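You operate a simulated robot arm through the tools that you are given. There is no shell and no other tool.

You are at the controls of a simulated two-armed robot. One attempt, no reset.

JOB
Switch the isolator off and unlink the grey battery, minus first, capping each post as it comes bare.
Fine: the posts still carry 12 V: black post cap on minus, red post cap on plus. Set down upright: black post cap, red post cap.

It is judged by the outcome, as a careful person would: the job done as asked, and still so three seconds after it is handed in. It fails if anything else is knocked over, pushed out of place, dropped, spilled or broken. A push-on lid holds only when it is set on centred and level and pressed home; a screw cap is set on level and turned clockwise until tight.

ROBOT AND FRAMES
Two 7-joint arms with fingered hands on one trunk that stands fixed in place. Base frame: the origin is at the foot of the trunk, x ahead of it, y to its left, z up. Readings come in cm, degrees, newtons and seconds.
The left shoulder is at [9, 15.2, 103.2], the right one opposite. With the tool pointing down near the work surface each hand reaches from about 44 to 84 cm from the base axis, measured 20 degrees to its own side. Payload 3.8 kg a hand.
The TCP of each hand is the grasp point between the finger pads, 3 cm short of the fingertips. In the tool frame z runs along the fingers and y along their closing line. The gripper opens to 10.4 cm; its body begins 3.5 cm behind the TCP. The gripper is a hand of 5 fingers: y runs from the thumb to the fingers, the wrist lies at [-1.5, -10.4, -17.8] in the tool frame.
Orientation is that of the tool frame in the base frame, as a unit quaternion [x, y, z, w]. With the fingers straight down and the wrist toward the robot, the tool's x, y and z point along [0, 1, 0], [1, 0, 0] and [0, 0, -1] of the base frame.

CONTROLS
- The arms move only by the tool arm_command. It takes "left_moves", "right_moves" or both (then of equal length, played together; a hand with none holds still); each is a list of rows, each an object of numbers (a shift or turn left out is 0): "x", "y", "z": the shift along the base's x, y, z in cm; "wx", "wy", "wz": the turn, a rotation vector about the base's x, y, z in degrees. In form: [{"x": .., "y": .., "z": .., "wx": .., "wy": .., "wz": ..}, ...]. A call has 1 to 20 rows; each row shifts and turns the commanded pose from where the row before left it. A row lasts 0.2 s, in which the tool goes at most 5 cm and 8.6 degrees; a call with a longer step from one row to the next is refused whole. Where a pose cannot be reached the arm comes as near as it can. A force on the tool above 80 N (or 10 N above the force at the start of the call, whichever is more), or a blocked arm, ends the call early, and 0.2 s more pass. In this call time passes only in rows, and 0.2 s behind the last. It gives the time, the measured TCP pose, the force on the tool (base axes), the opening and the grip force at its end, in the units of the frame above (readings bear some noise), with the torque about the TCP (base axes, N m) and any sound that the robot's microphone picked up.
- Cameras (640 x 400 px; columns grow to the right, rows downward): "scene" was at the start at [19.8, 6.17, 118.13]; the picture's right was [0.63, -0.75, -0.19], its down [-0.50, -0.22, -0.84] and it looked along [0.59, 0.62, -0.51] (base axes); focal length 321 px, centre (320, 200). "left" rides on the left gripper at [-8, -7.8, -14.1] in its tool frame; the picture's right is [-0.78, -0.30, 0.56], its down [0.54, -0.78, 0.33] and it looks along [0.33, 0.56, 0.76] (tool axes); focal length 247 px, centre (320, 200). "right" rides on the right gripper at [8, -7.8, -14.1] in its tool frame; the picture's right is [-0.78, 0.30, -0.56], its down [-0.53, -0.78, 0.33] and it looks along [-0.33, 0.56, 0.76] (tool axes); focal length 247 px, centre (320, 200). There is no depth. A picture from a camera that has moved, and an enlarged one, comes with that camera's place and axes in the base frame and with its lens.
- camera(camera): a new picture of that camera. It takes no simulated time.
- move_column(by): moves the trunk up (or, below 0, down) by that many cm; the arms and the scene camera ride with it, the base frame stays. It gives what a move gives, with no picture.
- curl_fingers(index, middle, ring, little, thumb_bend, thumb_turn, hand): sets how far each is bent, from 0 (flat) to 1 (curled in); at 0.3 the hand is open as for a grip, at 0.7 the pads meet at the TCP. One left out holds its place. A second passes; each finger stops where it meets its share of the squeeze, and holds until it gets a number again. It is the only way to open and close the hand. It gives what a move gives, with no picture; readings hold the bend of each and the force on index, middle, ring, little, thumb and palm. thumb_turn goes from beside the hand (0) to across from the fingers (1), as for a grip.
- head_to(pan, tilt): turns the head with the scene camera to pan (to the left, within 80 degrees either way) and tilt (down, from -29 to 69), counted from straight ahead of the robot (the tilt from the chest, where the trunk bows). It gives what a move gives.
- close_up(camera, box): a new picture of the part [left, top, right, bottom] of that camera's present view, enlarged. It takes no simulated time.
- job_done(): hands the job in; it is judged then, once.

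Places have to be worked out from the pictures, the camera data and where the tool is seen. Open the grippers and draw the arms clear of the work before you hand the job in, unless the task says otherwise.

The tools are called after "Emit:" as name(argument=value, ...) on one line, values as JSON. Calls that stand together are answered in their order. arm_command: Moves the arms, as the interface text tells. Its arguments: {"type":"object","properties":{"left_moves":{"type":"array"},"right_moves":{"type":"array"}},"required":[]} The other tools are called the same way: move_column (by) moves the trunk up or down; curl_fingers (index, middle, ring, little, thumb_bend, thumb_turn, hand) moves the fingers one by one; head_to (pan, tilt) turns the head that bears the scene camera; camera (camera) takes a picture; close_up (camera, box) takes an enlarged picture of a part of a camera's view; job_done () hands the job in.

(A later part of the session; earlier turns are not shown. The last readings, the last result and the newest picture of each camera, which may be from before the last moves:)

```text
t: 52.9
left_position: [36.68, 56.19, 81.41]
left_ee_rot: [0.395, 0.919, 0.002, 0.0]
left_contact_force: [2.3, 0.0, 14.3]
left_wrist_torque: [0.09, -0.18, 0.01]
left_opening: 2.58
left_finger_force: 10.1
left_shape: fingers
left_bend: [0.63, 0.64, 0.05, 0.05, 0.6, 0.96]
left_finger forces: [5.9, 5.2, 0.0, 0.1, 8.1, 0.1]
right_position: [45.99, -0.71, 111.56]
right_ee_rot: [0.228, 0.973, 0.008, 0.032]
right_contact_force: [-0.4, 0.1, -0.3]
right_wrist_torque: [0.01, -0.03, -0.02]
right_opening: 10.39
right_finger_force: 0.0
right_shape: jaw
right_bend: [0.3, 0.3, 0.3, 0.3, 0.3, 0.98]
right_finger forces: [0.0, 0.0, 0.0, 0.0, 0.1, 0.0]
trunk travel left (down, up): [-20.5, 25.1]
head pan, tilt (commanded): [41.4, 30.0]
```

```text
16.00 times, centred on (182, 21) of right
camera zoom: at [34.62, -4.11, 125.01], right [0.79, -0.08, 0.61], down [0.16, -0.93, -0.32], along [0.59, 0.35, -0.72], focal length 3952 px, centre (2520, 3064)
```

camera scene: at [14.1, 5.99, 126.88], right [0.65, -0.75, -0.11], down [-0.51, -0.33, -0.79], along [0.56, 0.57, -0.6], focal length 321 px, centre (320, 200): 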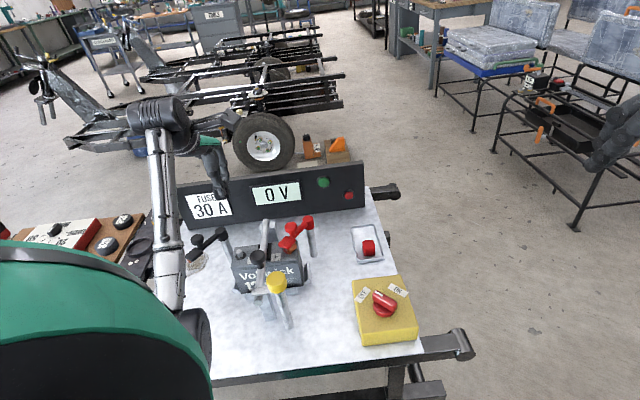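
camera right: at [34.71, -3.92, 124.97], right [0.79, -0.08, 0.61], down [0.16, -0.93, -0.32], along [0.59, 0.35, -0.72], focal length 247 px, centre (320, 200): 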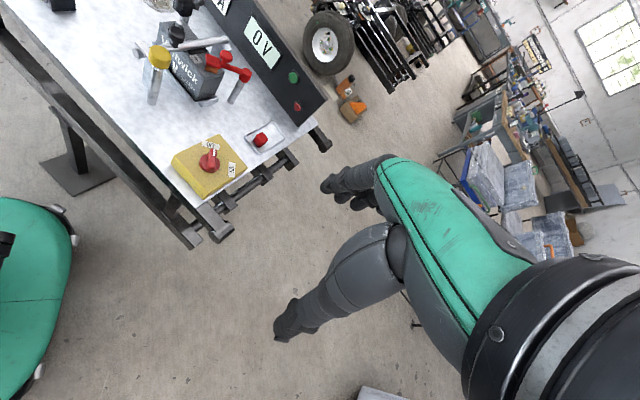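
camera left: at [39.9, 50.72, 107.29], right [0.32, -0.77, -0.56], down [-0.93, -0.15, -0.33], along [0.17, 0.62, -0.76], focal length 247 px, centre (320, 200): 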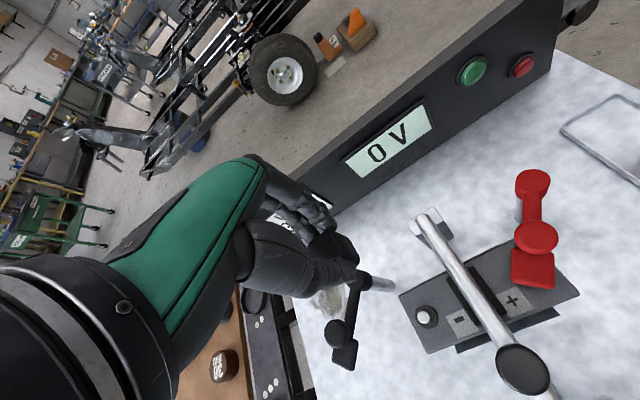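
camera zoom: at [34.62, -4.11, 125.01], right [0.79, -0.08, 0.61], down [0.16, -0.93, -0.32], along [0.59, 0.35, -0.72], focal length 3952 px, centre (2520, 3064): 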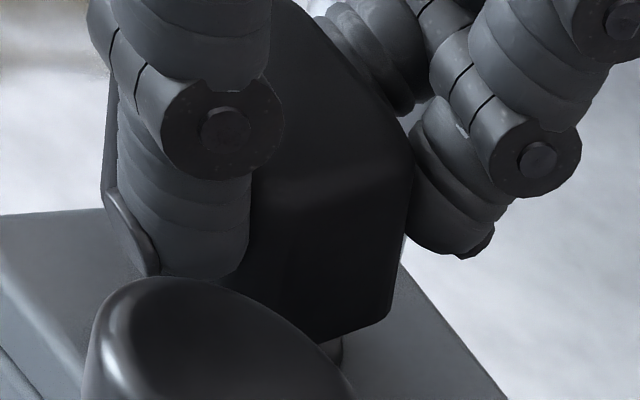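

A sliver of silver post is still visible under the cap, so it's partly on with roughly 0.8 cm to go. I keep pressing while holding it level.

Emit:
curl_fingers(hand="left", index=0.7, middle=0.7, thumb_bend=0.7)

Emit:
arm_command(left_moves=[{"z": -0.15}, {"z": -0.15}, {"z": -0.15}])

Emit:
close_up(camera="scene", box=[232, 240, 262, 262])

Emit:
close_up(camera="right", box=[170, 10, 195, 32])

```text
t: 53.9
left_position: [36.57, 56.3, 81.3]
left_ee_rot: [0.395, 0.919, 0.0, 0.001]
left_contact_force: [1.7, 1.7, 9.5]
left_wrist_torque: [0.14, -0.11, -0.02]
left_opening: 2.59
left_finger_force: 12.2
left_shape: fingers
left_bend: [0.63, 0.65, 0.05, 0.05, 0.6, 0.96]
left_finger forces: [7.5, 6.4, 0.0, 0.0, 10.2, 0.0]
right_position: [46.02, -0.55, 111.53]
right_ee_rot: [0.228, 0.973, 0.008, 0.032]
right_contact_force: [0.2, -0.7, -0.6]
right_wrist_torque: [0.01, -0.01, -0.05]
right_opening: 10.37
right_finger_force: 0.1
right_shape: jaw
right_bend: [0.3, 0.3, 0.3, 0.3, 0.3, 0.98]
right_finger forces: [0.0, 0.1, 0.0, 0.0, 0.0, 0.0]
trunk travel left (down, up): [-20.5, 25.1]
head pan, tilt (commanded): [41.4, 30.0]
```

```text
t: 54.7
left_position: [36.59, 56.14, 80.99]
left_ee_rot: [0.395, 0.919, 0.003, 0.002]
left_contact_force: [3.6, 1.9, 22.2]
left_wrist_torque: [0.28, -0.21, -0.04]
left_opening: 2.6
left_finger_force: 15.9
left_shape: fingers
left_bend: [0.63, 0.65, 0.05, 0.05, 0.6, 0.96]
left_finger forces: [9.6, 10.2, 0.1, 0.0, 11.9, 0.0]
right_position: [45.89, -0.79, 111.68]
right_ee_rot: [0.228, 0.973, 0.008, 0.032]
right_contact_force: [-0.6, 1.3, -0.1]
right_wrist_torque: [-0.01, 0.0, 0.01]
right_opening: 10.36
right_finger_force: 0.0
right_shape: jaw
right_bend: [0.3, 0.3, 0.3, 0.3, 0.3, 0.98]
right_finger forces: [0.0, 0.1, 0.0, 0.0, 0.1, 0.1]
trunk travel left (down, up): [-20.5, 25.1]
head pan, tilt (commanded): [41.4, 30.0]
```

```text
16.00 times, centred on (247, 251) of scene
camera zoom: at [13.96, 5.72, 126.93], right [0.65, -0.75, -0.11], down [-0.51, -0.33, -0.79], along [0.56, 0.57, -0.6], focal length 5129 px, centre (1488, -616)
```

zoom: 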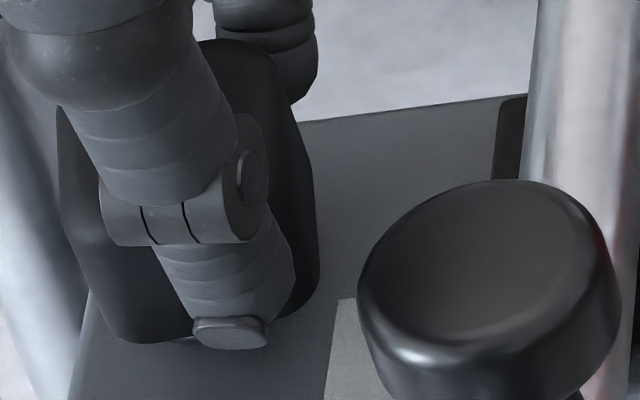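

```text
16.00 times, centred on (182, 21) of right
camera zoom: at [34.57, -4.18, 125.03], right [0.79, -0.08, 0.61], down [0.16, -0.93, -0.32], along [0.6, 0.35, -0.72], focal length 3952 px, centre (2520, 3064)
```

zoom: 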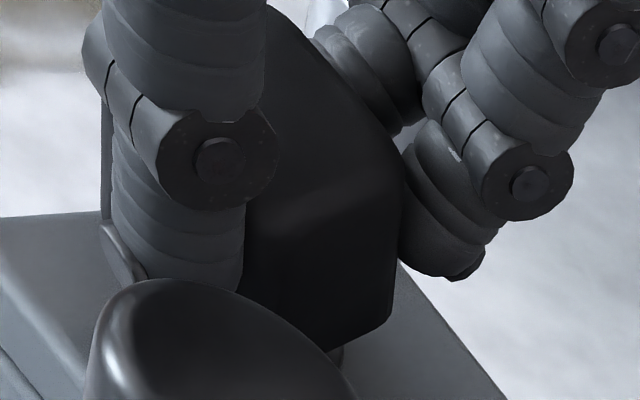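

The cap is following down onto the post at 22 N and still looks level. I continue pressing.

Emit:
arm_command(left_moves=[{"z": -0.15}, {"z": -0.15}, {"z": -0.15}])

Emit:
close_up(camera="scene", box=[232, 240, 262, 262])

Emit:
close_up(camera="right", box=[170, 10, 195, 32])

```text
t: 55.5
left_position: [36.67, 56.06, 80.85]
left_ee_rot: [0.396, 0.918, 0.007, 0.002]
left_contact_force: [7.3, 0.8, 33.9]
left_wrist_torque: [0.38, -0.39, -0.04]
left_opening: 2.62
left_finger_force: 20.3
left_shape: fingers
left_bend: [0.63, 0.64, 0.05, 0.05, 0.6, 0.95]
left_finger forces: [13.0, 14.6, 0.0, 0.1, 12.9, 0.0]
right_position: [46.1, -0.88, 111.57]
right_ee_rot: [0.228, 0.973, 0.009, 0.032]
right_contact_force: [0.0, -0.1, 0.5]
right_wrist_torque: [0.04, -0.01, 0.01]
right_opening: 10.37
right_finger_force: 0.1
right_shape: jaw
right_bend: [0.3, 0.3, 0.3, 0.3, 0.3, 0.98]
right_finger forces: [0.1, 0.1, 0.0, 0.1, 0.0, 0.0]
trunk travel left (down, up): [-20.5, 25.1]
head pan, tilt (commanded): [41.4, 30.0]
```

```text
16.00 times, centred on (247, 251) of scene
camera zoom: at [13.93, 5.56, 126.94], right [0.65, -0.75, -0.11], down [-0.51, -0.33, -0.79], along [0.56, 0.57, -0.6], focal length 5129 px, centre (1488, -616)
```

zoom: 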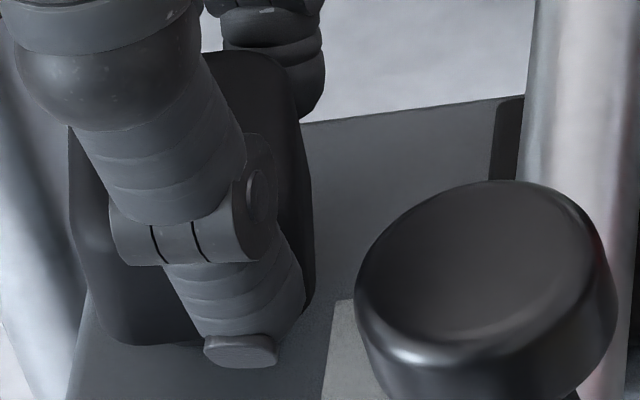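

```text
16.00 times, centred on (182, 21) of right
camera zoom: at [34.54, -4.35, 125.03], right [0.79, -0.08, 0.61], down [0.16, -0.93, -0.33], along [0.6, 0.35, -0.72], focal length 3952 px, centre (2520, 3064)
```

zoom: 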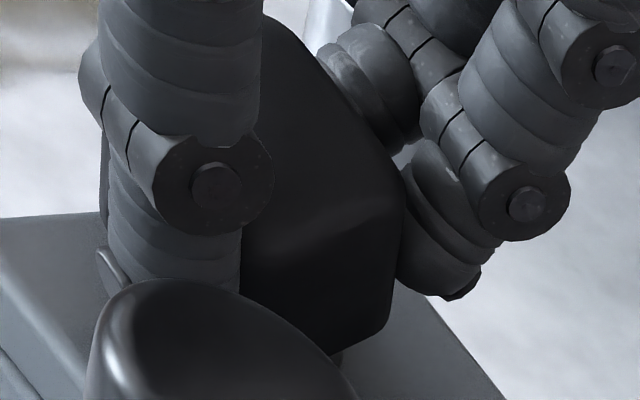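

The digits are starting to slide on the cap at 34 N, which suggests it's close to home. I zoom in on the bottom edge from both sides before releasing.

Emit:
close_up(camera="right", box=[178, 18, 194, 32])

Emit:
close_up(camera="scene", box=[234, 250, 254, 264])

```text
16.00 times, centred on (186, 25) of right
camera zoom: at [34.54, -4.35, 125.03], right [0.79, -0.08, 0.61], down [0.16, -0.93, -0.33], along [0.6, 0.35, -0.72], focal length 3952 px, centre (2464, 3000)
```

zoom: 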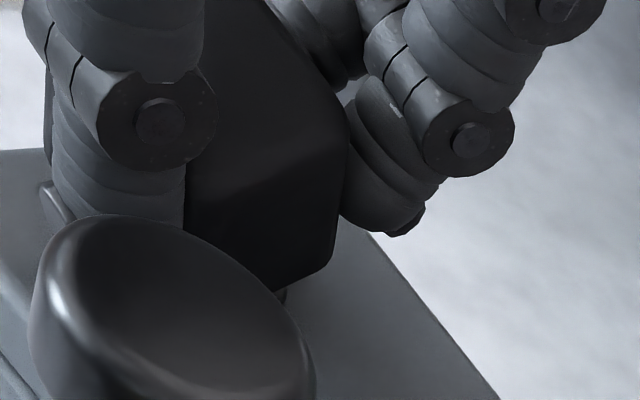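

```text
16.00 times, centred on (244, 257) of scene
camera zoom: at [13.93, 5.56, 126.94], right [0.65, -0.75, -0.11], down [-0.51, -0.33, -0.79], along [0.56, 0.57, -0.6], focal length 5129 px, centre (1536, -712)
```

zoom: 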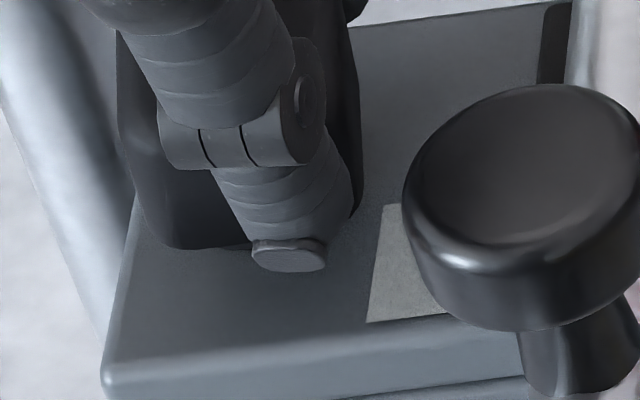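

A tiny sliver of base disc still shows on one side. I ease off the downward push, open the fingers, lift away a bit and inspect the cap.

Emit:
arm_command(left_moves=[{"z": 0.25}, {"z": 0.2}])

Emit:
curl_fingers(hand="left", index=0.48, middle=0.48, thumb_bend=0.48)

Emit:
arm_command(left_moves=[{"z": 1}, {"z": 1.5}, {"z": 2}, {"z": 2}])

Emit:
close_up(camera="right", box=[165, 5, 200, 35])

Emit:
close_up(camera="scene", box=[225, 215, 285, 265])

Emit:
close_up(camera="left", box=[260, 160, 440, 320])

```text
t: 56.1
left_position: [36.62, 55.89, 80.75]
left_ee_rot: [0.394, 0.919, 0.003, 0.001]
left_contact_force: [7.0, 1.9, 24.5]
left_wrist_torque: [0.26, -0.38, -0.08]
left_opening: 2.65
left_finger_force: 16.4
left_shape: fingers
left_bend: [0.63, 0.65, 0.05, 0.05, 0.6, 0.95]
left_finger forces: [12.4, 10.0, 0.0, 0.0, 10.8, 0.0]
right_position: [46.09, -0.78, 111.55]
right_ee_rot: [0.228, 0.973, 0.009, 0.031]
right_contact_force: [0.5, 0.0, 0.3]
right_wrist_torque: [0.06, 0.01, 0.01]
right_opening: 10.37
right_finger_force: 0.0
right_shape: jaw
right_bend: [0.3, 0.3, 0.3, 0.3, 0.3, 0.98]
right_finger forces: [0.1, 0.0, 0.1, 0.0, 0.1, 0.0]
trunk travel left (down, up): [-20.5, 25.1]
head pan, tilt (commanded): [41.4, 30.0]
```

```text
t: 57.1
left_position: [36.61, 56.09, 80.64]
left_ee_rot: [0.395, 0.919, 0.0, 0.0]
left_contact_force: [0.3, 0.2, -0.5]
left_wrist_torque: [0.01, 0.03, 0.01]
left_opening: 5.72
left_finger_force: 0.1
left_shape: fingers
left_bend: [0.48, 0.48, 0.05, 0.05, 0.48, 0.97]
left_finger forces: [0.0, 0.0, 0.0, 0.0, 0.0, 0.0]
right_position: [46.05, -0.37, 111.51]
right_ee_rot: [0.228, 0.973, 0.008, 0.032]
right_contact_force: [-0.4, 0.1, 0.4]
right_wrist_torque: [0.01, 0.01, 0.0]
right_opening: 10.37
right_finger_force: 0.1
right_shape: jaw
right_bend: [0.3, 0.3, 0.3, 0.3, 0.3, 0.98]
right_finger forces: [0.0, 0.1, 0.1, 0.0, 0.0, 0.0]
trunk travel left (down, up): [-20.5, 25.1]
head pan, tilt (commanded): [41.4, 30.0]
```

```text
t: 58.1
left_position: [36.75, 56.4, 87.26]
left_ee_rot: [0.394, 0.919, 0.0, -0.001]
left_contact_force: [0.4, 0.5, -0.6]
left_wrist_torque: [-0.02, -0.02, 0.0]
left_opening: 5.7
left_finger_force: 0.0
left_shape: fingers
left_bend: [0.48, 0.48, 0.05, 0.05, 0.48, 0.97]
left_finger forces: [0.0, 0.0, 0.0, 0.0, 0.0, 0.0]
right_position: [46.15, -0.43, 111.46]
right_ee_rot: [0.228, 0.973, 0.007, 0.032]
right_contact_force: [1.2, -0.2, -0.7]
right_wrist_torque: [-0.05, 0.01, -0.02]
right_opening: 10.39
right_finger_force: 0.0
right_shape: jaw
right_bend: [0.3, 0.3, 0.3, 0.3, 0.3, 0.98]
right_finger forces: [0.0, 0.1, 0.0, 0.0, 0.0, 0.0]
trunk travel left (down, up): [-20.5, 25.1]
head pan, tilt (commanded): [41.4, 30.0]
```

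```text
13.33 times, centred on (182, 20) of right
camera zoom: at [34.71, -3.93, 124.97], right [0.79, -0.08, 0.61], down [0.16, -0.93, -0.32], along [0.59, 0.35, -0.72], focal length 3293 px, centre (2153, 2600)
```

zoom: 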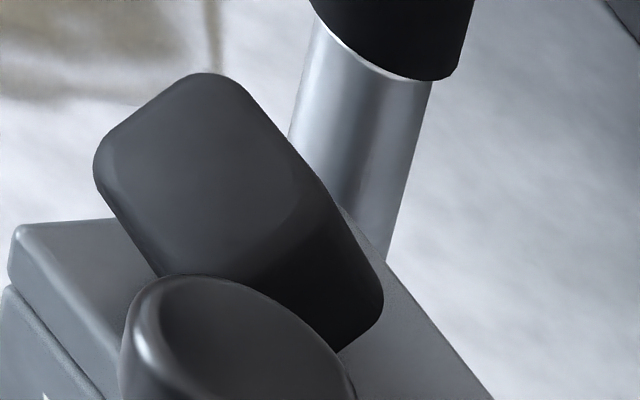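

```text
8.00 times, centred on (255, 240) of scene
camera zoom: at [14.1, 5.98, 126.88], right [0.65, -0.75, -0.11], down [-0.51, -0.33, -0.79], along [0.56, 0.57, -0.6], focal length 2565 px, centre (840, -120)
```

zoom: 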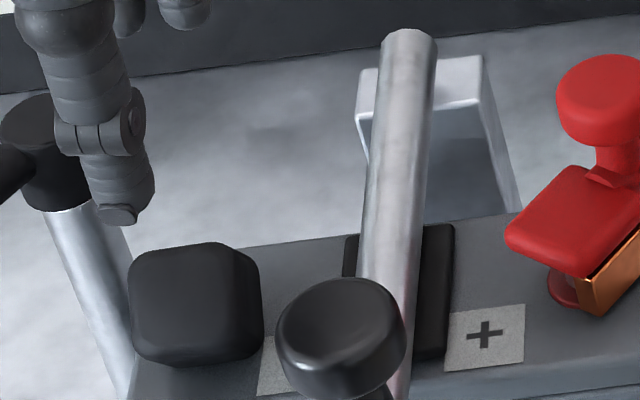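

```text
2.50 times, centred on (350, 240) of left
camera zoom: at [36.54, 45.12, 101.34], right [0.32, -0.77, -0.56], down [-0.93, -0.15, -0.33], along [0.17, 0.62, -0.76], focal length 617 px, centre (245, 100)
```

zoom: 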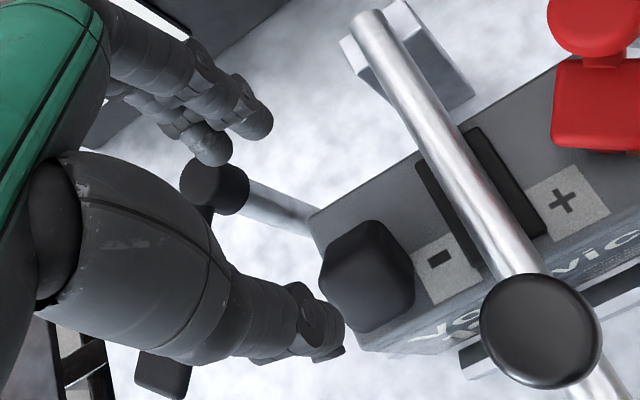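

The released cap looks tilted toward the front in these views. I zoom in from all three cameras to be sure of its attitude.

Emit:
close_up(camera="scene", box=[234, 238, 266, 264])

Emit:
close_up(camera="left", box=[340, 200, 400, 270])

Emit:
close_up(camera="right", box=[160, 5, 200, 40])

```text
15.38 times, centred on (250, 251) of scene
camera zoom: at [14.1, 5.98, 126.88], right [0.65, -0.75, -0.11], down [-0.51, -0.33, -0.79], along [0.56, 0.57, -0.6], focal length 4932 px, centre (1397, -585)
```

zoom: 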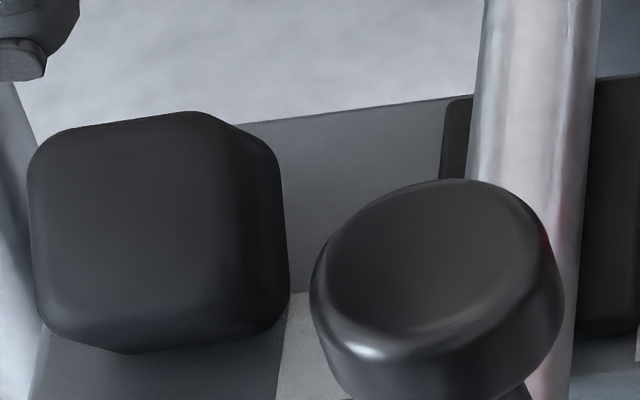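

```text
5.71 times, centred on (370, 235) of left
camera zoom: at [36.54, 45.12, 101.34], right [0.32, -0.77, -0.56], down [-0.93, -0.15, -0.33], along [0.17, 0.62, -0.76], focal length 1411 px, centre (34, 0)
```

zoom: 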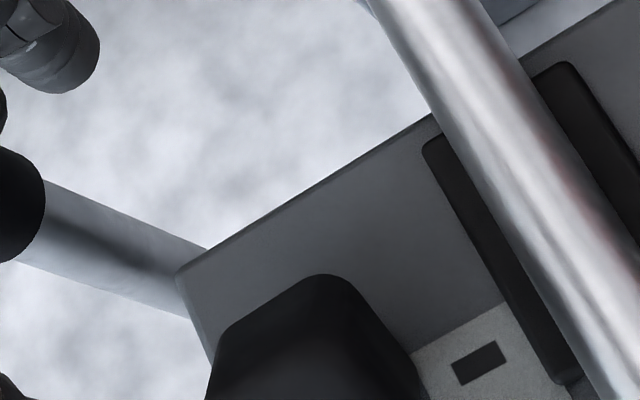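

```text
11.43 times, centred on (180, 22) of right
camera zoom: at [34.71, -3.93, 124.97], right [0.79, -0.08, 0.61], down [0.16, -0.93, -0.32], along [0.59, 0.35, -0.72], focal length 2823 px, centre (1920, 2229)
```

zoom: 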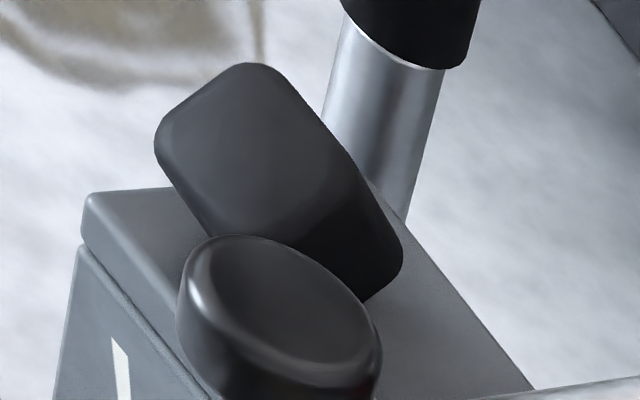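

The cap is indeed cocked, leaning about 30° toward the battery front: it sat a little too far forward and didn't engage the post. I take a fuller left-camera view to measure where it lies before re-gripping and righting it.

Emit:
close_up(camera="left", box=[320, 210, 420, 310])

Emit:
close_up(camera="scene", box=[220, 220, 290, 275])

```text
4.00 times, centred on (370, 260) of left
camera zoom: at [36.54, 45.12, 101.34], right [0.32, -0.77, -0.56], down [-0.93, -0.15, -0.33], along [0.17, 0.62, -0.76], focal length 988 px, centre (120, -40)
```

zoom: 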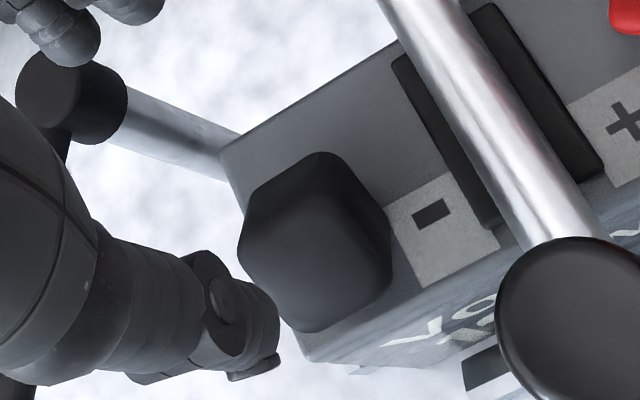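

```text
7.27 times, centred on (255, 248) of scene
camera zoom: at [14.1, 5.98, 126.88], right [0.65, -0.75, -0.11], down [-0.51, -0.33, -0.79], along [0.56, 0.57, -0.6], focal length 2332 px, centre (793, -146)
```

zoom: 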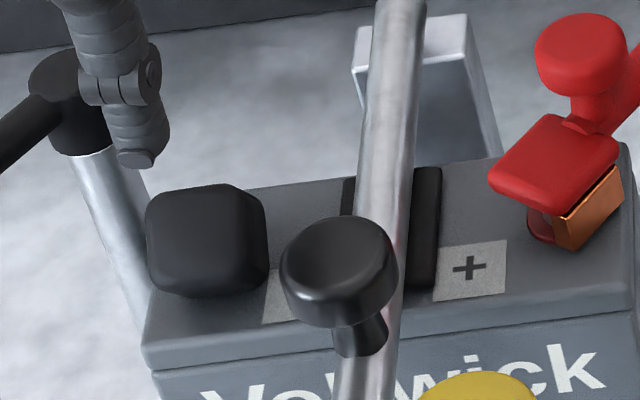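

The cap is hooked on the post but leaning forward, hole already on the stud's edge. I'll use the thumb from the front to tip it back upright: first I shift the hand toward the front so the thumb comes down ahead of the cap.

Emit:
arm_command(left_moves=[{"x": -0.4, "y": -0.38}, {"x": -0.42, "y": -0.4}, {"z": -1.5}, {"z": -1.5}, {"z": -1}])

Emit:
close_up(camera="left", box=[300, 180, 440, 320])

Emit:
close_up(camera="scene", box=[215, 210, 285, 275])

Emit:
close_up(camera="right", box=[155, 0, 205, 40])

```text
t: 59.3
left_position: [35.75, 55.5, 83.27]
left_ee_rot: [0.395, 0.919, 0.0, -0.001]
left_contact_force: [-0.1, 0.1, -0.7]
left_wrist_torque: [-0.01, 0.04, 0.03]
left_opening: 5.69
left_finger_force: 0.1
left_shape: fingers
left_bend: [0.48, 0.48, 0.05, 0.05, 0.48, 0.97]
left_finger forces: [0.0, 0.1, 0.0, 0.1, 0.0, 0.0]
right_position: [46.08, -0.39, 111.46]
right_ee_rot: [0.227, 0.973, 0.007, 0.033]
right_contact_force: [-0.4, -0.1, 0.0]
right_wrist_torque: [0.0, 0.01, -0.03]
right_opening: 10.38
right_finger_force: 0.1
right_shape: jaw
right_bend: [0.3, 0.3, 0.3, 0.3, 0.3, 0.98]
right_finger forces: [0.1, 0.0, 0.0, 0.0, 0.0, 0.0]
trunk travel left (down, up): [-20.5, 25.1]
head pan, tilt (commanded): [41.4, 30.0]
```

```text
2.86 times, centred on (370, 250) of left
camera zoom: at [35.58, 44.37, 97.29], right [0.32, -0.77, -0.56], down [-0.93, -0.15, -0.33], along [0.17, 0.62, -0.76], focal length 706 px, centre (177, 57)
```

zoom: 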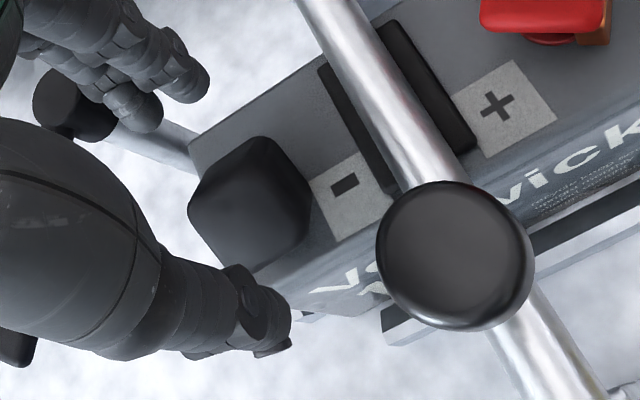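

```text
6.15 times, centred on (250, 242) of scene
camera zoom: at [14.1, 5.98, 126.88], right [0.65, -0.75, -0.11], down [-0.51, -0.33, -0.79], along [0.56, 0.57, -0.6], focal length 1973 px, centre (751, -62)
```

zoom: 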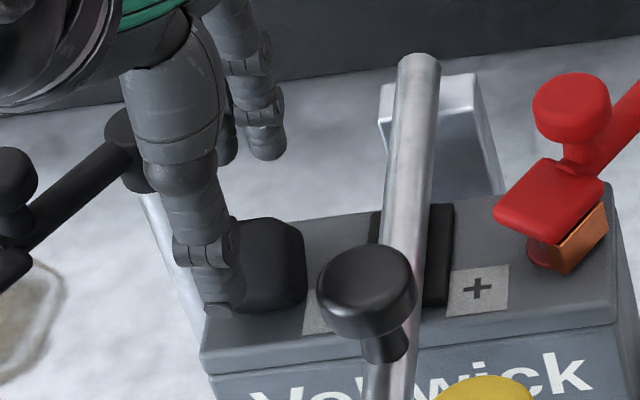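

```text
10.00 times, centred on (180, 20) of right
camera zoom: at [34.71, -3.93, 124.97], right [0.79, -0.08, 0.61], down [0.16, -0.93, -0.32], along [0.59, 0.35, -0.72], focal length 2470 px, centre (1720, 2000)
```

zoom: 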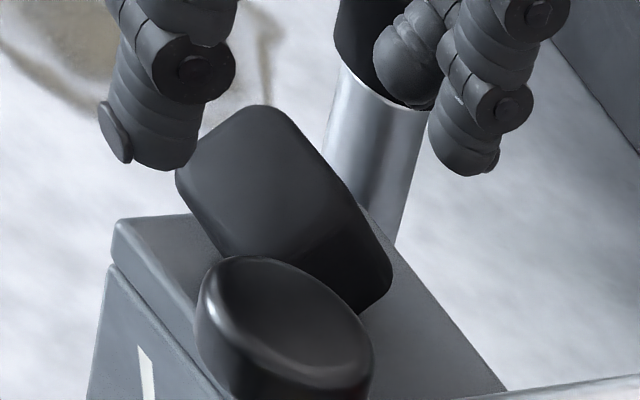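

The thumb is ahead of the cap, slightly to one side. I shift 0.4 cm sideways and lower to pushing height, still clear in front of the cap.

Emit:
arm_command(left_moves=[{"x": 0.28, "y": -0.29}, {"z": -0.8}, {"z": -0.8}, {"z": -0.7}])

Emit:
close_up(camera="left", box=[300, 180, 440, 320])

Emit:
close_up(camera="scene", box=[225, 220, 285, 275])

Emit:
close_up(camera="right", box=[155, 0, 205, 40])

```text
t: 60.3
left_position: [36.1, 55.31, 80.75]
left_ee_rot: [0.395, 0.919, -0.001, 0.001]
left_contact_force: [0.1, -0.2, -0.1]
left_wrist_torque: [0.01, 0.02, 0.0]
left_opening: 5.73
left_finger_force: 0.0
left_shape: fingers
left_bend: [0.48, 0.48, 0.05, 0.05, 0.48, 0.97]
left_finger forces: [0.0, 0.0, 0.0, 0.0, 0.1, 0.0]
right_position: [46.14, -0.41, 111.53]
right_ee_rot: [0.228, 0.973, 0.007, 0.033]
right_contact_force: [-0.2, 0.8, 1.2]
right_wrist_torque: [-0.01, -0.01, -0.01]
right_opening: 10.34
right_finger_force: 0.1
right_shape: jaw
right_bend: [0.3, 0.3, 0.3, 0.3, 0.3, 0.98]
right_finger forces: [0.0, 0.1, 0.1, 0.0, 0.1, 0.1]
trunk travel left (down, up): [-20.5, 25.1]
head pan, tilt (commanded): [41.4, 30.0]
```

```text
2.86 times, centred on (370, 250) of left
camera zoom: at [35.89, 44.03, 94.95], right [0.32, -0.77, -0.56], down [-0.93, -0.15, -0.33], along [0.17, 0.62, -0.76], focal length 706 px, centre (177, 57)
```

zoom: 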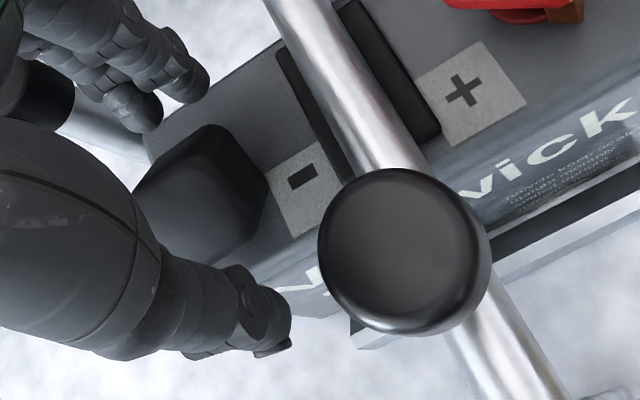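

```text
7.27 times, centred on (255, 248) of scene
camera zoom: at [14.11, 5.98, 126.88], right [0.65, -0.75, -0.11], down [-0.51, -0.33, -0.79], along [0.56, 0.57, -0.6], focal length 2332 px, centre (793, -146)
```

zoom: 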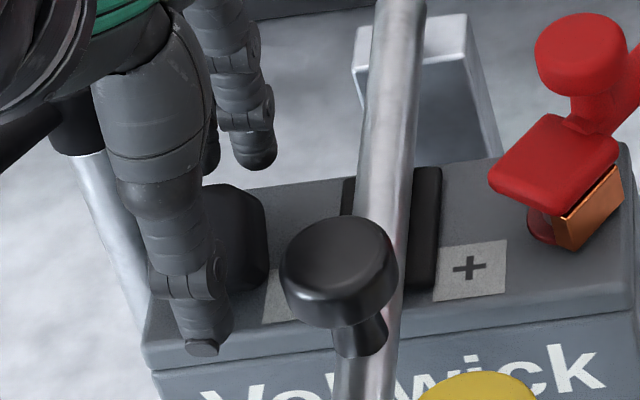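

```text
10.00 times, centred on (180, 20) of right
camera zoom: at [34.71, -3.93, 124.97], right [0.79, -0.08, 0.61], down [0.16, -0.93, -0.32], along [0.59, 0.35, -0.72], focal length 2470 px, centre (1720, 2000)
```

zoom: 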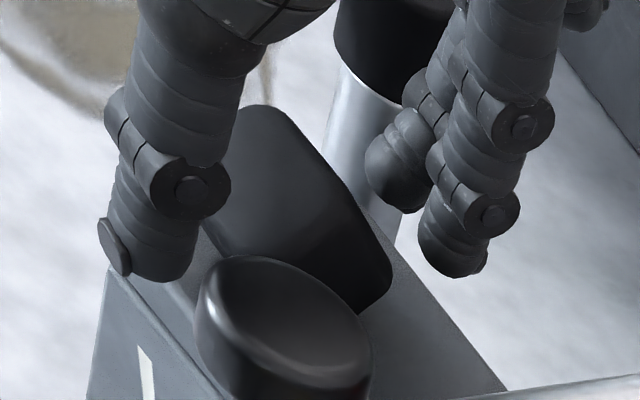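

The thumb is squarely in front of the cap. I now move the hand toward the back in small steps so the thumb tips the cap upright.

Emit:
arm_command(left_moves=[{"x": 0.22, "y": 0.21}, {"x": 0.22, "y": 0.21}, {"x": 0.22, "y": 0.21}, {"x": 0.22, "y": 0.21}])

Emit:
close_up(camera="scene", box=[225, 220, 285, 275])

Emit:
close_up(camera="right", box=[155, 0, 205, 40])

```text
t: 61.3
left_position: [37.12, 55.96, 80.94]
left_ee_rot: [0.396, 0.918, 0.0, 0.0]
left_contact_force: [0.9, 0.1, -0.2]
left_wrist_torque: [-0.01, 0.02, -0.01]
left_opening: 5.73
left_finger_force: 0.0
left_shape: fingers
left_bend: [0.48, 0.48, 0.05, 0.05, 0.48, 0.97]
left_finger forces: [0.0, 0.1, 0.0, 0.0, 0.0, 0.1]
right_position: [46.08, -0.43, 111.45]
right_ee_rot: [0.227, 0.973, 0.007, 0.032]
right_contact_force: [0.4, -0.3, 0.2]
right_wrist_torque: [0.0, 0.01, -0.03]
right_opening: 10.34
right_finger_force: 0.1
right_shape: jaw
right_bend: [0.3, 0.3, 0.3, 0.3, 0.3, 0.98]
right_finger forces: [0.0, 0.0, 0.0, 0.1, 0.0, 0.0]
trunk travel left (down, up): [-20.5, 25.1]
head pan, tilt (commanded): [41.4, 30.0]
```

```text
7.27 times, centred on (255, 248) of scene
camera zoom: at [14.11, 5.98, 126.88], right [0.65, -0.75, -0.11], down [-0.51, -0.33, -0.79], along [0.56, 0.57, -0.6], focal length 2332 px, centre (793, -146)
```

zoom: 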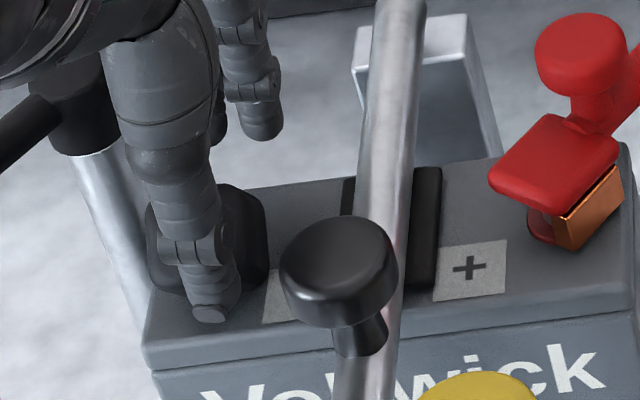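

```text
10.00 times, centred on (180, 20) of right
camera zoom: at [34.72, -3.93, 124.97], right [0.79, -0.08, 0.61], down [0.16, -0.93, -0.32], along [0.59, 0.35, -0.72], focal length 2470 px, centre (1720, 2000)
```

zoom: 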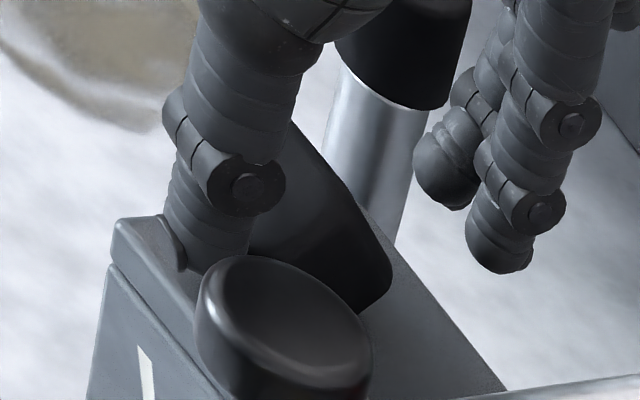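

Still no contact force. I continue pushing back in small steps.

Emit:
arm_command(left_moves=[{"x": 0.2, "y": 0.2}, {"x": 0.2, "y": 0.2}])

Emit:
close_up(camera="scene", box=[225, 220, 285, 275])

Emit:
close_up(camera="right", box=[155, 0, 205, 40])

```text
t: 61.9
left_position: [37.38, 56.54, 81.02]
left_ee_rot: [0.395, 0.919, 0.0, 0.0]
left_contact_force: [-0.5, -1.1, 1.1]
left_wrist_torque: [-0.08, 0.06, -0.01]
left_opening: 5.82
left_finger_force: 0.7
left_shape: fingers
left_bend: [0.48, 0.48, 0.05, 0.05, 0.47, 0.97]
left_finger forces: [0.1, 0.0, 0.0, 0.1, 1.6, 0.1]
right_position: [46.04, -0.42, 111.52]
right_ee_rot: [0.228, 0.973, 0.008, 0.033]
right_contact_force: [-0.5, -0.2, 0.5]
right_wrist_torque: [0.01, -0.05, -0.01]
right_opening: 10.38
right_finger_force: 0.0
right_shape: jaw
right_bend: [0.3, 0.3, 0.3, 0.3, 0.3, 0.98]
right_finger forces: [0.0, 0.0, 0.1, 0.0, 0.0, 0.0]
trunk travel left (down, up): [-20.5, 25.1]
head pan, tilt (commanded): [41.4, 30.0]
```

```text
7.27 times, centred on (255, 248) of scene
camera zoom: at [14.08, 5.95, 126.89], right [0.65, -0.75, -0.11], down [-0.51, -0.33, -0.79], along [0.56, 0.57, -0.6], focal length 2332 px, centre (793, -146)
```

zoom: 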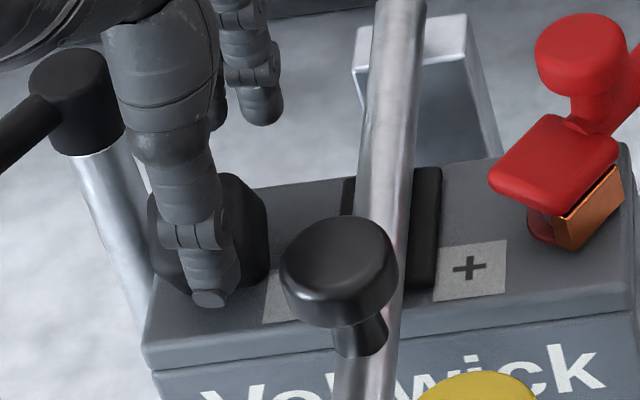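

```text
10.00 times, centred on (180, 20) of right
camera zoom: at [34.69, -3.96, 124.98], right [0.79, -0.08, 0.61], down [0.16, -0.93, -0.32], along [0.59, 0.35, -0.72], focal length 2470 px, centre (1720, 2000)
```

zoom: 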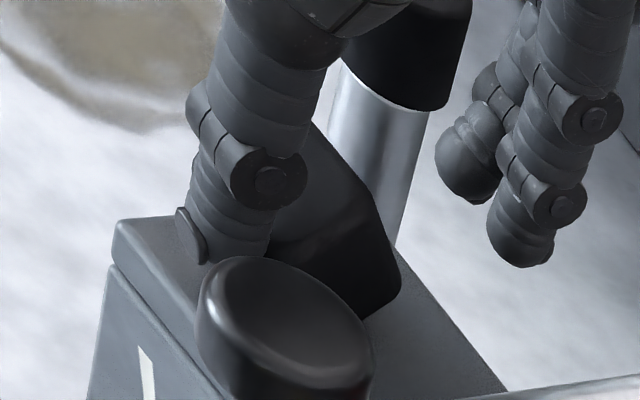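

The cap is tipping upright with only ~1.6 N on the thumb. I continue.

Emit:
arm_command(left_moves=[{"x": 0.2, "y": 0.2}, {"x": 0.2, "y": 0.2}])

Emit:
close_up(camera="scene", box=[225, 220, 285, 275])

Emit:
close_up(camera="right", box=[155, 0, 205, 40])

```text
t: 62.5
left_position: [37.64, 56.85, 81.03]
left_ee_rot: [0.395, 0.919, -0.001, 0.0]
left_contact_force: [-0.4, -0.8, 3.9]
left_wrist_torque: [-0.12, 0.14, 0.02]
left_opening: 5.96
left_finger_force: 1.7
left_shape: fingers
left_bend: [0.48, 0.48, 0.05, 0.05, 0.46, 0.97]
left_finger forces: [0.1, 0.0, 0.1, 0.1, 2.8, 0.1]
right_position: [45.97, -0.43, 111.45]
right_ee_rot: [0.227, 0.973, 0.008, 0.032]
right_contact_force: [0.4, -0.9, 0.0]
right_wrist_torque: [0.01, -0.05, 0.01]
right_opening: 10.36
right_finger_force: 0.1
right_shape: jaw
right_bend: [0.3, 0.3, 0.3, 0.3, 0.3, 0.98]
right_finger forces: [0.0, 0.0, 0.0, 0.0, 0.1, 0.1]
trunk travel left (down, up): [-20.5, 25.1]
head pan, tilt (commanded): [41.4, 30.0]
```

```text
7.27 times, centred on (255, 248) of scene
camera zoom: at [14.05, 5.92, 126.9], right [0.65, -0.75, -0.11], down [-0.51, -0.33, -0.79], along [0.56, 0.57, -0.6], focal length 2332 px, centre (793, -146)
```

zoom: 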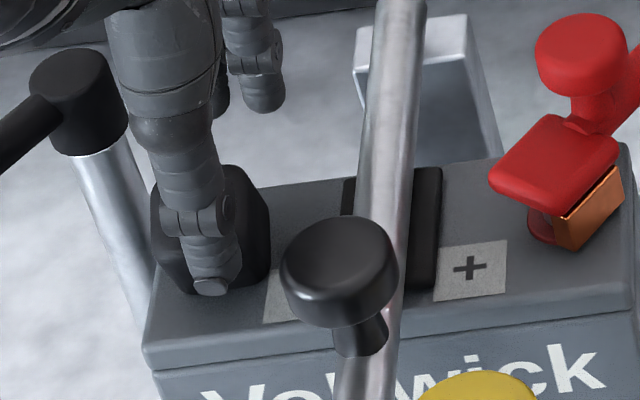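

```text
10.00 times, centred on (180, 20) of right
camera zoom: at [34.66, -3.99, 124.99], right [0.79, -0.08, 0.61], down [0.16, -0.93, -0.32], along [0.59, 0.35, -0.72], focal length 2470 px, centre (1720, 2000)
```

zoom: 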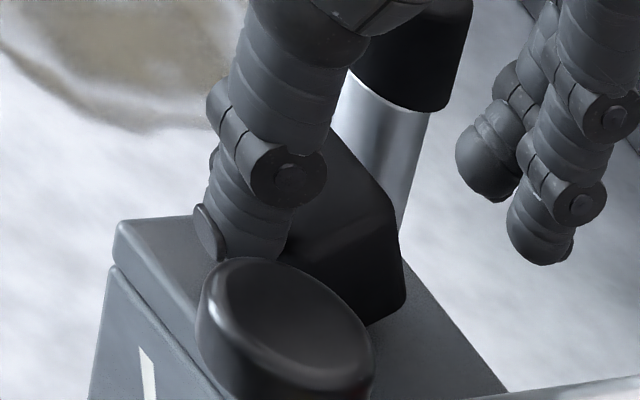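

The tilt is shrinking steadily (about 20° left). I keep going.

Emit:
arm_command(left_moves=[{"x": 0.2, "y": 0.2}, {"x": 0.2, "y": 0.2}])

Emit:
close_up(camera="scene", box=[225, 220, 285, 275])

Emit:
close_up(camera="right", box=[155, 0, 205, 40])

```text
t: 63.1
left_position: [38.11, 57.29, 81.03]
left_ee_rot: [0.394, 0.919, 0.0, -0.001]
left_contact_force: [0.7, 0.4, -0.3]
left_wrist_torque: [0.02, -0.02, -0.01]
left_opening: 5.74
left_finger_force: 0.0
left_shape: fingers
left_bend: [0.48, 0.48, 0.05, 0.05, 0.48, 0.97]
left_finger forces: [0.0, 0.0, 0.1, 0.0, 0.0, 0.0]
right_position: [46.05, -0.45, 111.59]
right_ee_rot: [0.228, 0.973, 0.007, 0.032]
right_contact_force: [0.0, -0.7, -0.9]
right_wrist_torque: [0.01, 0.01, -0.02]
right_opening: 10.38
right_finger_force: 0.0
right_shape: jaw
right_bend: [0.3, 0.3, 0.3, 0.3, 0.3, 0.98]
right_finger forces: [0.1, 0.1, 0.0, 0.1, 0.0, 0.1]
trunk travel left (down, up): [-20.5, 25.1]
head pan, tilt (commanded): [41.4, 30.0]
```

```text
7.27 times, centred on (255, 248) of scene
camera zoom: at [14.1, 5.97, 126.88], right [0.65, -0.75, -0.11], down [-0.51, -0.33, -0.79], along [0.56, 0.57, -0.6], focal length 2332 px, centre (793, -146)
```

zoom: 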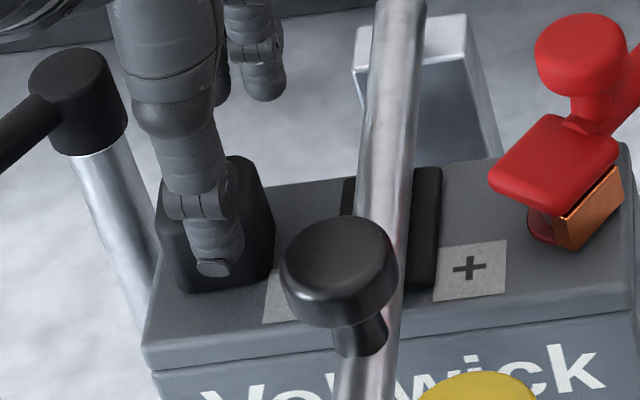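

```text
10.00 times, centred on (180, 20) of right
camera zoom: at [34.7, -3.94, 124.97], right [0.79, -0.08, 0.61], down [0.16, -0.93, -0.32], along [0.59, 0.35, -0.72], focal length 2470 px, centre (1720, 2000)
```

zoom: 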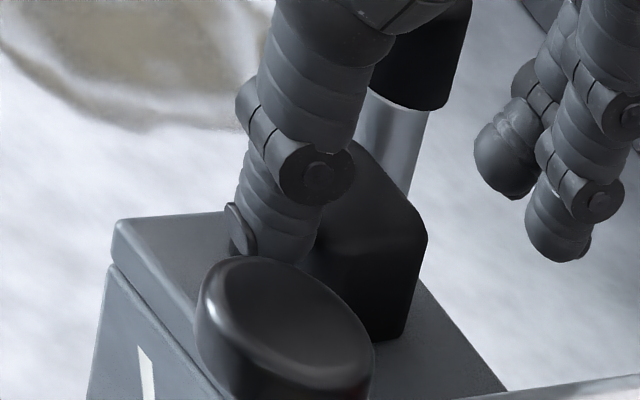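

The cap has dropped upright, the thumb is unloaded, and its edges now match true vertical. I back the thumb off, lift clear, and inspect.

Emit:
arm_command(left_moves=[{"x": -0.3, "y": -0.28}, {"z": 1.5}, {"z": 2.5}, {"z": 2.5}])

Emit:
close_up(camera="scene", box=[230, 230, 270, 265])

Emit:
close_up(camera="right", box=[162, 8, 200, 38])

Emit:
close_up(camera="left", box=[310, 190, 410, 290])

```text
t: 64.1
left_position: [37.87, 56.99, 87.31]
left_ee_rot: [0.394, 0.919, -0.001, 0.0]
left_contact_force: [-0.9, -0.3, -1.0]
left_wrist_torque: [-0.01, 0.01, 0.04]
left_opening: 5.75
left_finger_force: 0.0
left_shape: fingers
left_bend: [0.48, 0.48, 0.05, 0.05, 0.48, 0.97]
left_finger forces: [0.0, 0.0, 0.1, 0.0, 0.1, 0.1]
right_position: [46.13, -0.34, 111.46]
right_ee_rot: [0.228, 0.973, 0.007, 0.032]
right_contact_force: [-0.2, 0.2, 0.1]
right_wrist_torque: [-0.02, 0.02, -0.02]
right_opening: 10.38
right_finger_force: 0.1
right_shape: jaw
right_bend: [0.3, 0.3, 0.3, 0.3, 0.3, 0.98]
right_finger forces: [0.0, 0.0, 0.0, 0.1, 0.0, 0.1]
trunk travel left (down, up): [-20.5, 25.1]
head pan, tilt (commanded): [41.4, 30.0]
```

```text
11.43 times, centred on (250, 248) of scene
camera zoom: at [14.1, 5.97, 126.88], right [0.65, -0.75, -0.11], down [-0.51, -0.33, -0.79], along [0.56, 0.57, -0.6], focal length 3664 px, centre (1120, -343)
```

zoom: 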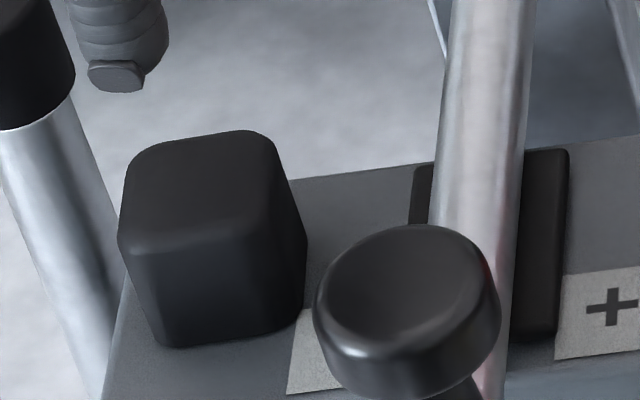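

```text
13.33 times, centred on (181, 23) of right
camera zoom: at [34.71, -3.94, 124.97], right [0.79, -0.08, 0.61], down [0.16, -0.93, -0.32], along [0.59, 0.35, -0.72], focal length 3293 px, centre (2173, 2560)
```

zoom: 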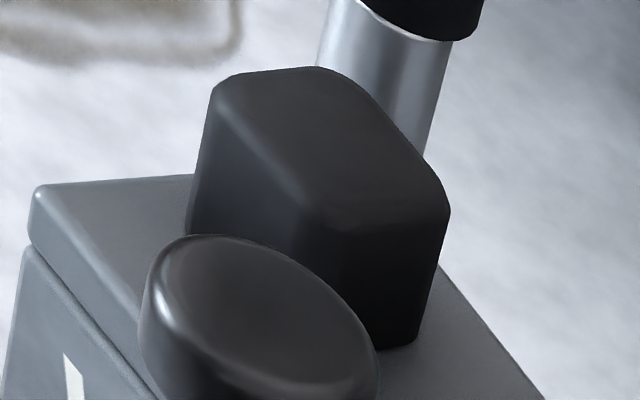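

```text
4.00 times, centred on (360, 240) of left
camera zoom: at [37.71, 45.76, 101.52], right [0.32, -0.77, -0.56], down [-0.93, -0.15, -0.33], along [0.17, 0.62, -0.76], focal length 988 px, centre (160, 40)
```

zoom: 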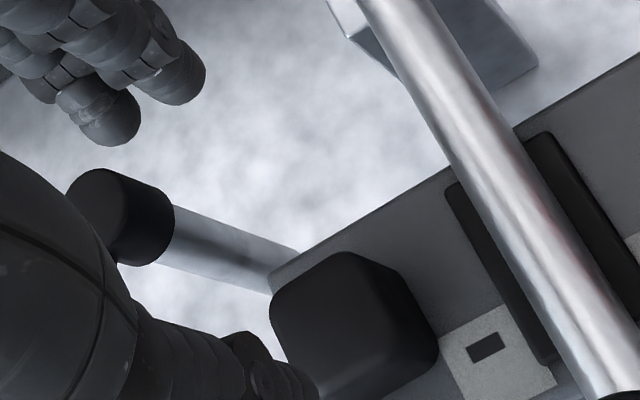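

The cap is now upright, centred over the post and down on the battery top. To press it fully home I close thumb, index and middle into a tripod and push on its top.

Emit:
curl_fingers(hand="left", index=0.68, middle=0.68, thumb_bend=0.68)

Emit:
arm_command(left_moves=[{"x": -0.5, "y": -0.41}, {"x": -0.5, "y": -0.41}, {"z": -1}, {"z": -1}, {"z": -0.8}])

Emit:
close_up(camera="scene", box=[225, 215, 285, 270])

Emit:
close_up(camera="right", box=[155, 0, 205, 40])

Emit:
close_up(camera="left", box=[300, 180, 420, 300])

```text
t: 65.1
left_position: [38.0, 56.95, 87.41]
left_ee_rot: [0.395, 0.919, 0.0, 0.0]
left_contact_force: [-0.7, -0.4, -0.3]
left_wrist_torque: [0.0, -0.02, 0.01]
left_opening: 0.66
left_finger_force: 0.0
left_shape: fingers
left_bend: [0.68, 0.68, 0.05, 0.05, 0.68, 0.97]
left_finger forces: [0.0, 0.0, 0.1, 0.0, 0.0, 0.0]
right_position: [46.11, -0.41, 111.53]
right_ee_rot: [0.228, 0.973, 0.007, 0.032]
right_contact_force: [-0.2, 0.2, -0.1]
right_wrist_torque: [0.01, -0.03, 0.03]
right_opening: 10.38
right_finger_force: 0.0
right_shape: jaw
right_bend: [0.3, 0.3, 0.3, 0.3, 0.3, 0.98]
right_finger forces: [0.1, 0.0, 0.1, 0.0, 0.0, 0.0]
trunk travel left (down, up): [-20.5, 25.1]
head pan, tilt (commanded): [41.4, 30.0]
```

```text
t: 66.3
left_position: [36.81, 56.26, 84.42]
left_ee_rot: [0.394, 0.919, 0.0, -0.001]
left_contact_force: [-0.2, -0.7, -1.0]
left_wrist_torque: [0.01, 0.02, -0.01]
left_opening: 0.65
left_finger_force: 0.2
left_shape: fingers
left_bend: [0.68, 0.68, 0.05, 0.05, 0.68, 0.97]
left_finger forces: [0.0, 0.0, 0.0, 0.1, 0.1, 0.0]
right_position: [46.11, -0.5, 111.43]
right_ee_rot: [0.228, 0.973, 0.007, 0.032]
right_contact_force: [0.3, -0.2, -0.6]
right_wrist_torque: [0.03, 0.0, 0.01]
right_opening: 10.37
right_finger_force: 0.0
right_shape: jaw
right_bend: [0.3, 0.3, 0.3, 0.3, 0.3, 0.98]
right_finger forces: [0.1, 0.1, 0.0, 0.1, 0.1, 0.0]
trunk travel left (down, up): [-20.5, 25.1]
head pan, tilt (commanded): [41.4, 30.0]
```

```text
7.27 times, centred on (255, 242) of scene
camera zoom: at [14.1, 5.98, 126.88], right [0.65, -0.75, -0.11], down [-0.51, -0.33, -0.79], along [0.56, 0.57, -0.6], focal length 2332 px, centre (793, -109)
```

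zoom: 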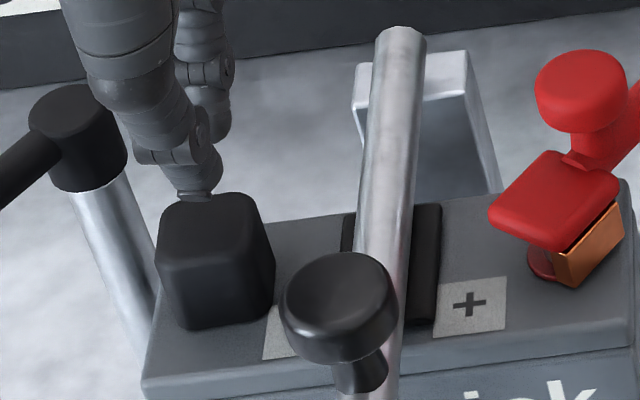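

```text
10.00 times, centred on (180, 20) of right
camera zoom: at [34.71, -3.93, 124.97], right [0.79, -0.08, 0.61], down [0.16, -0.93, -0.32], along [0.59, 0.35, -0.72], focal length 2470 px, centre (1720, 2000)
```

zoom: 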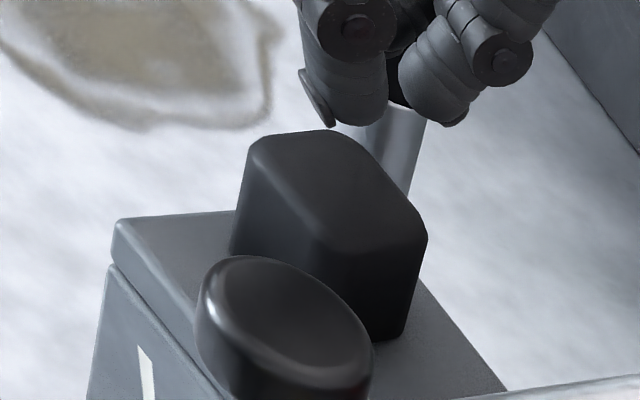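

```text
3.33 times, centred on (360, 240) of left
camera zoom: at [36.64, 44.99, 98.66], right [0.32, -0.77, -0.56], down [-0.93, -0.15, -0.33], along [0.17, 0.62, -0.76], focal length 823 px, centre (187, 67)
```

zoom: 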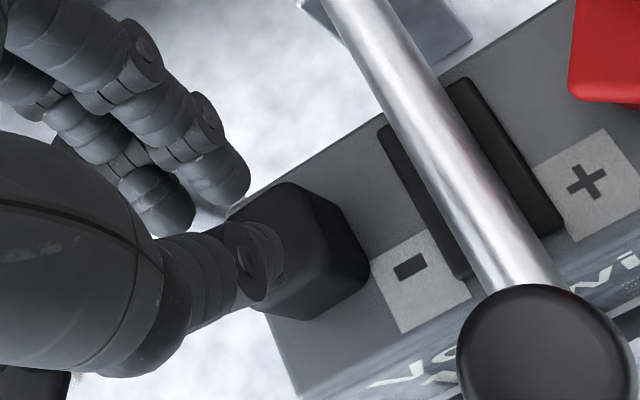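

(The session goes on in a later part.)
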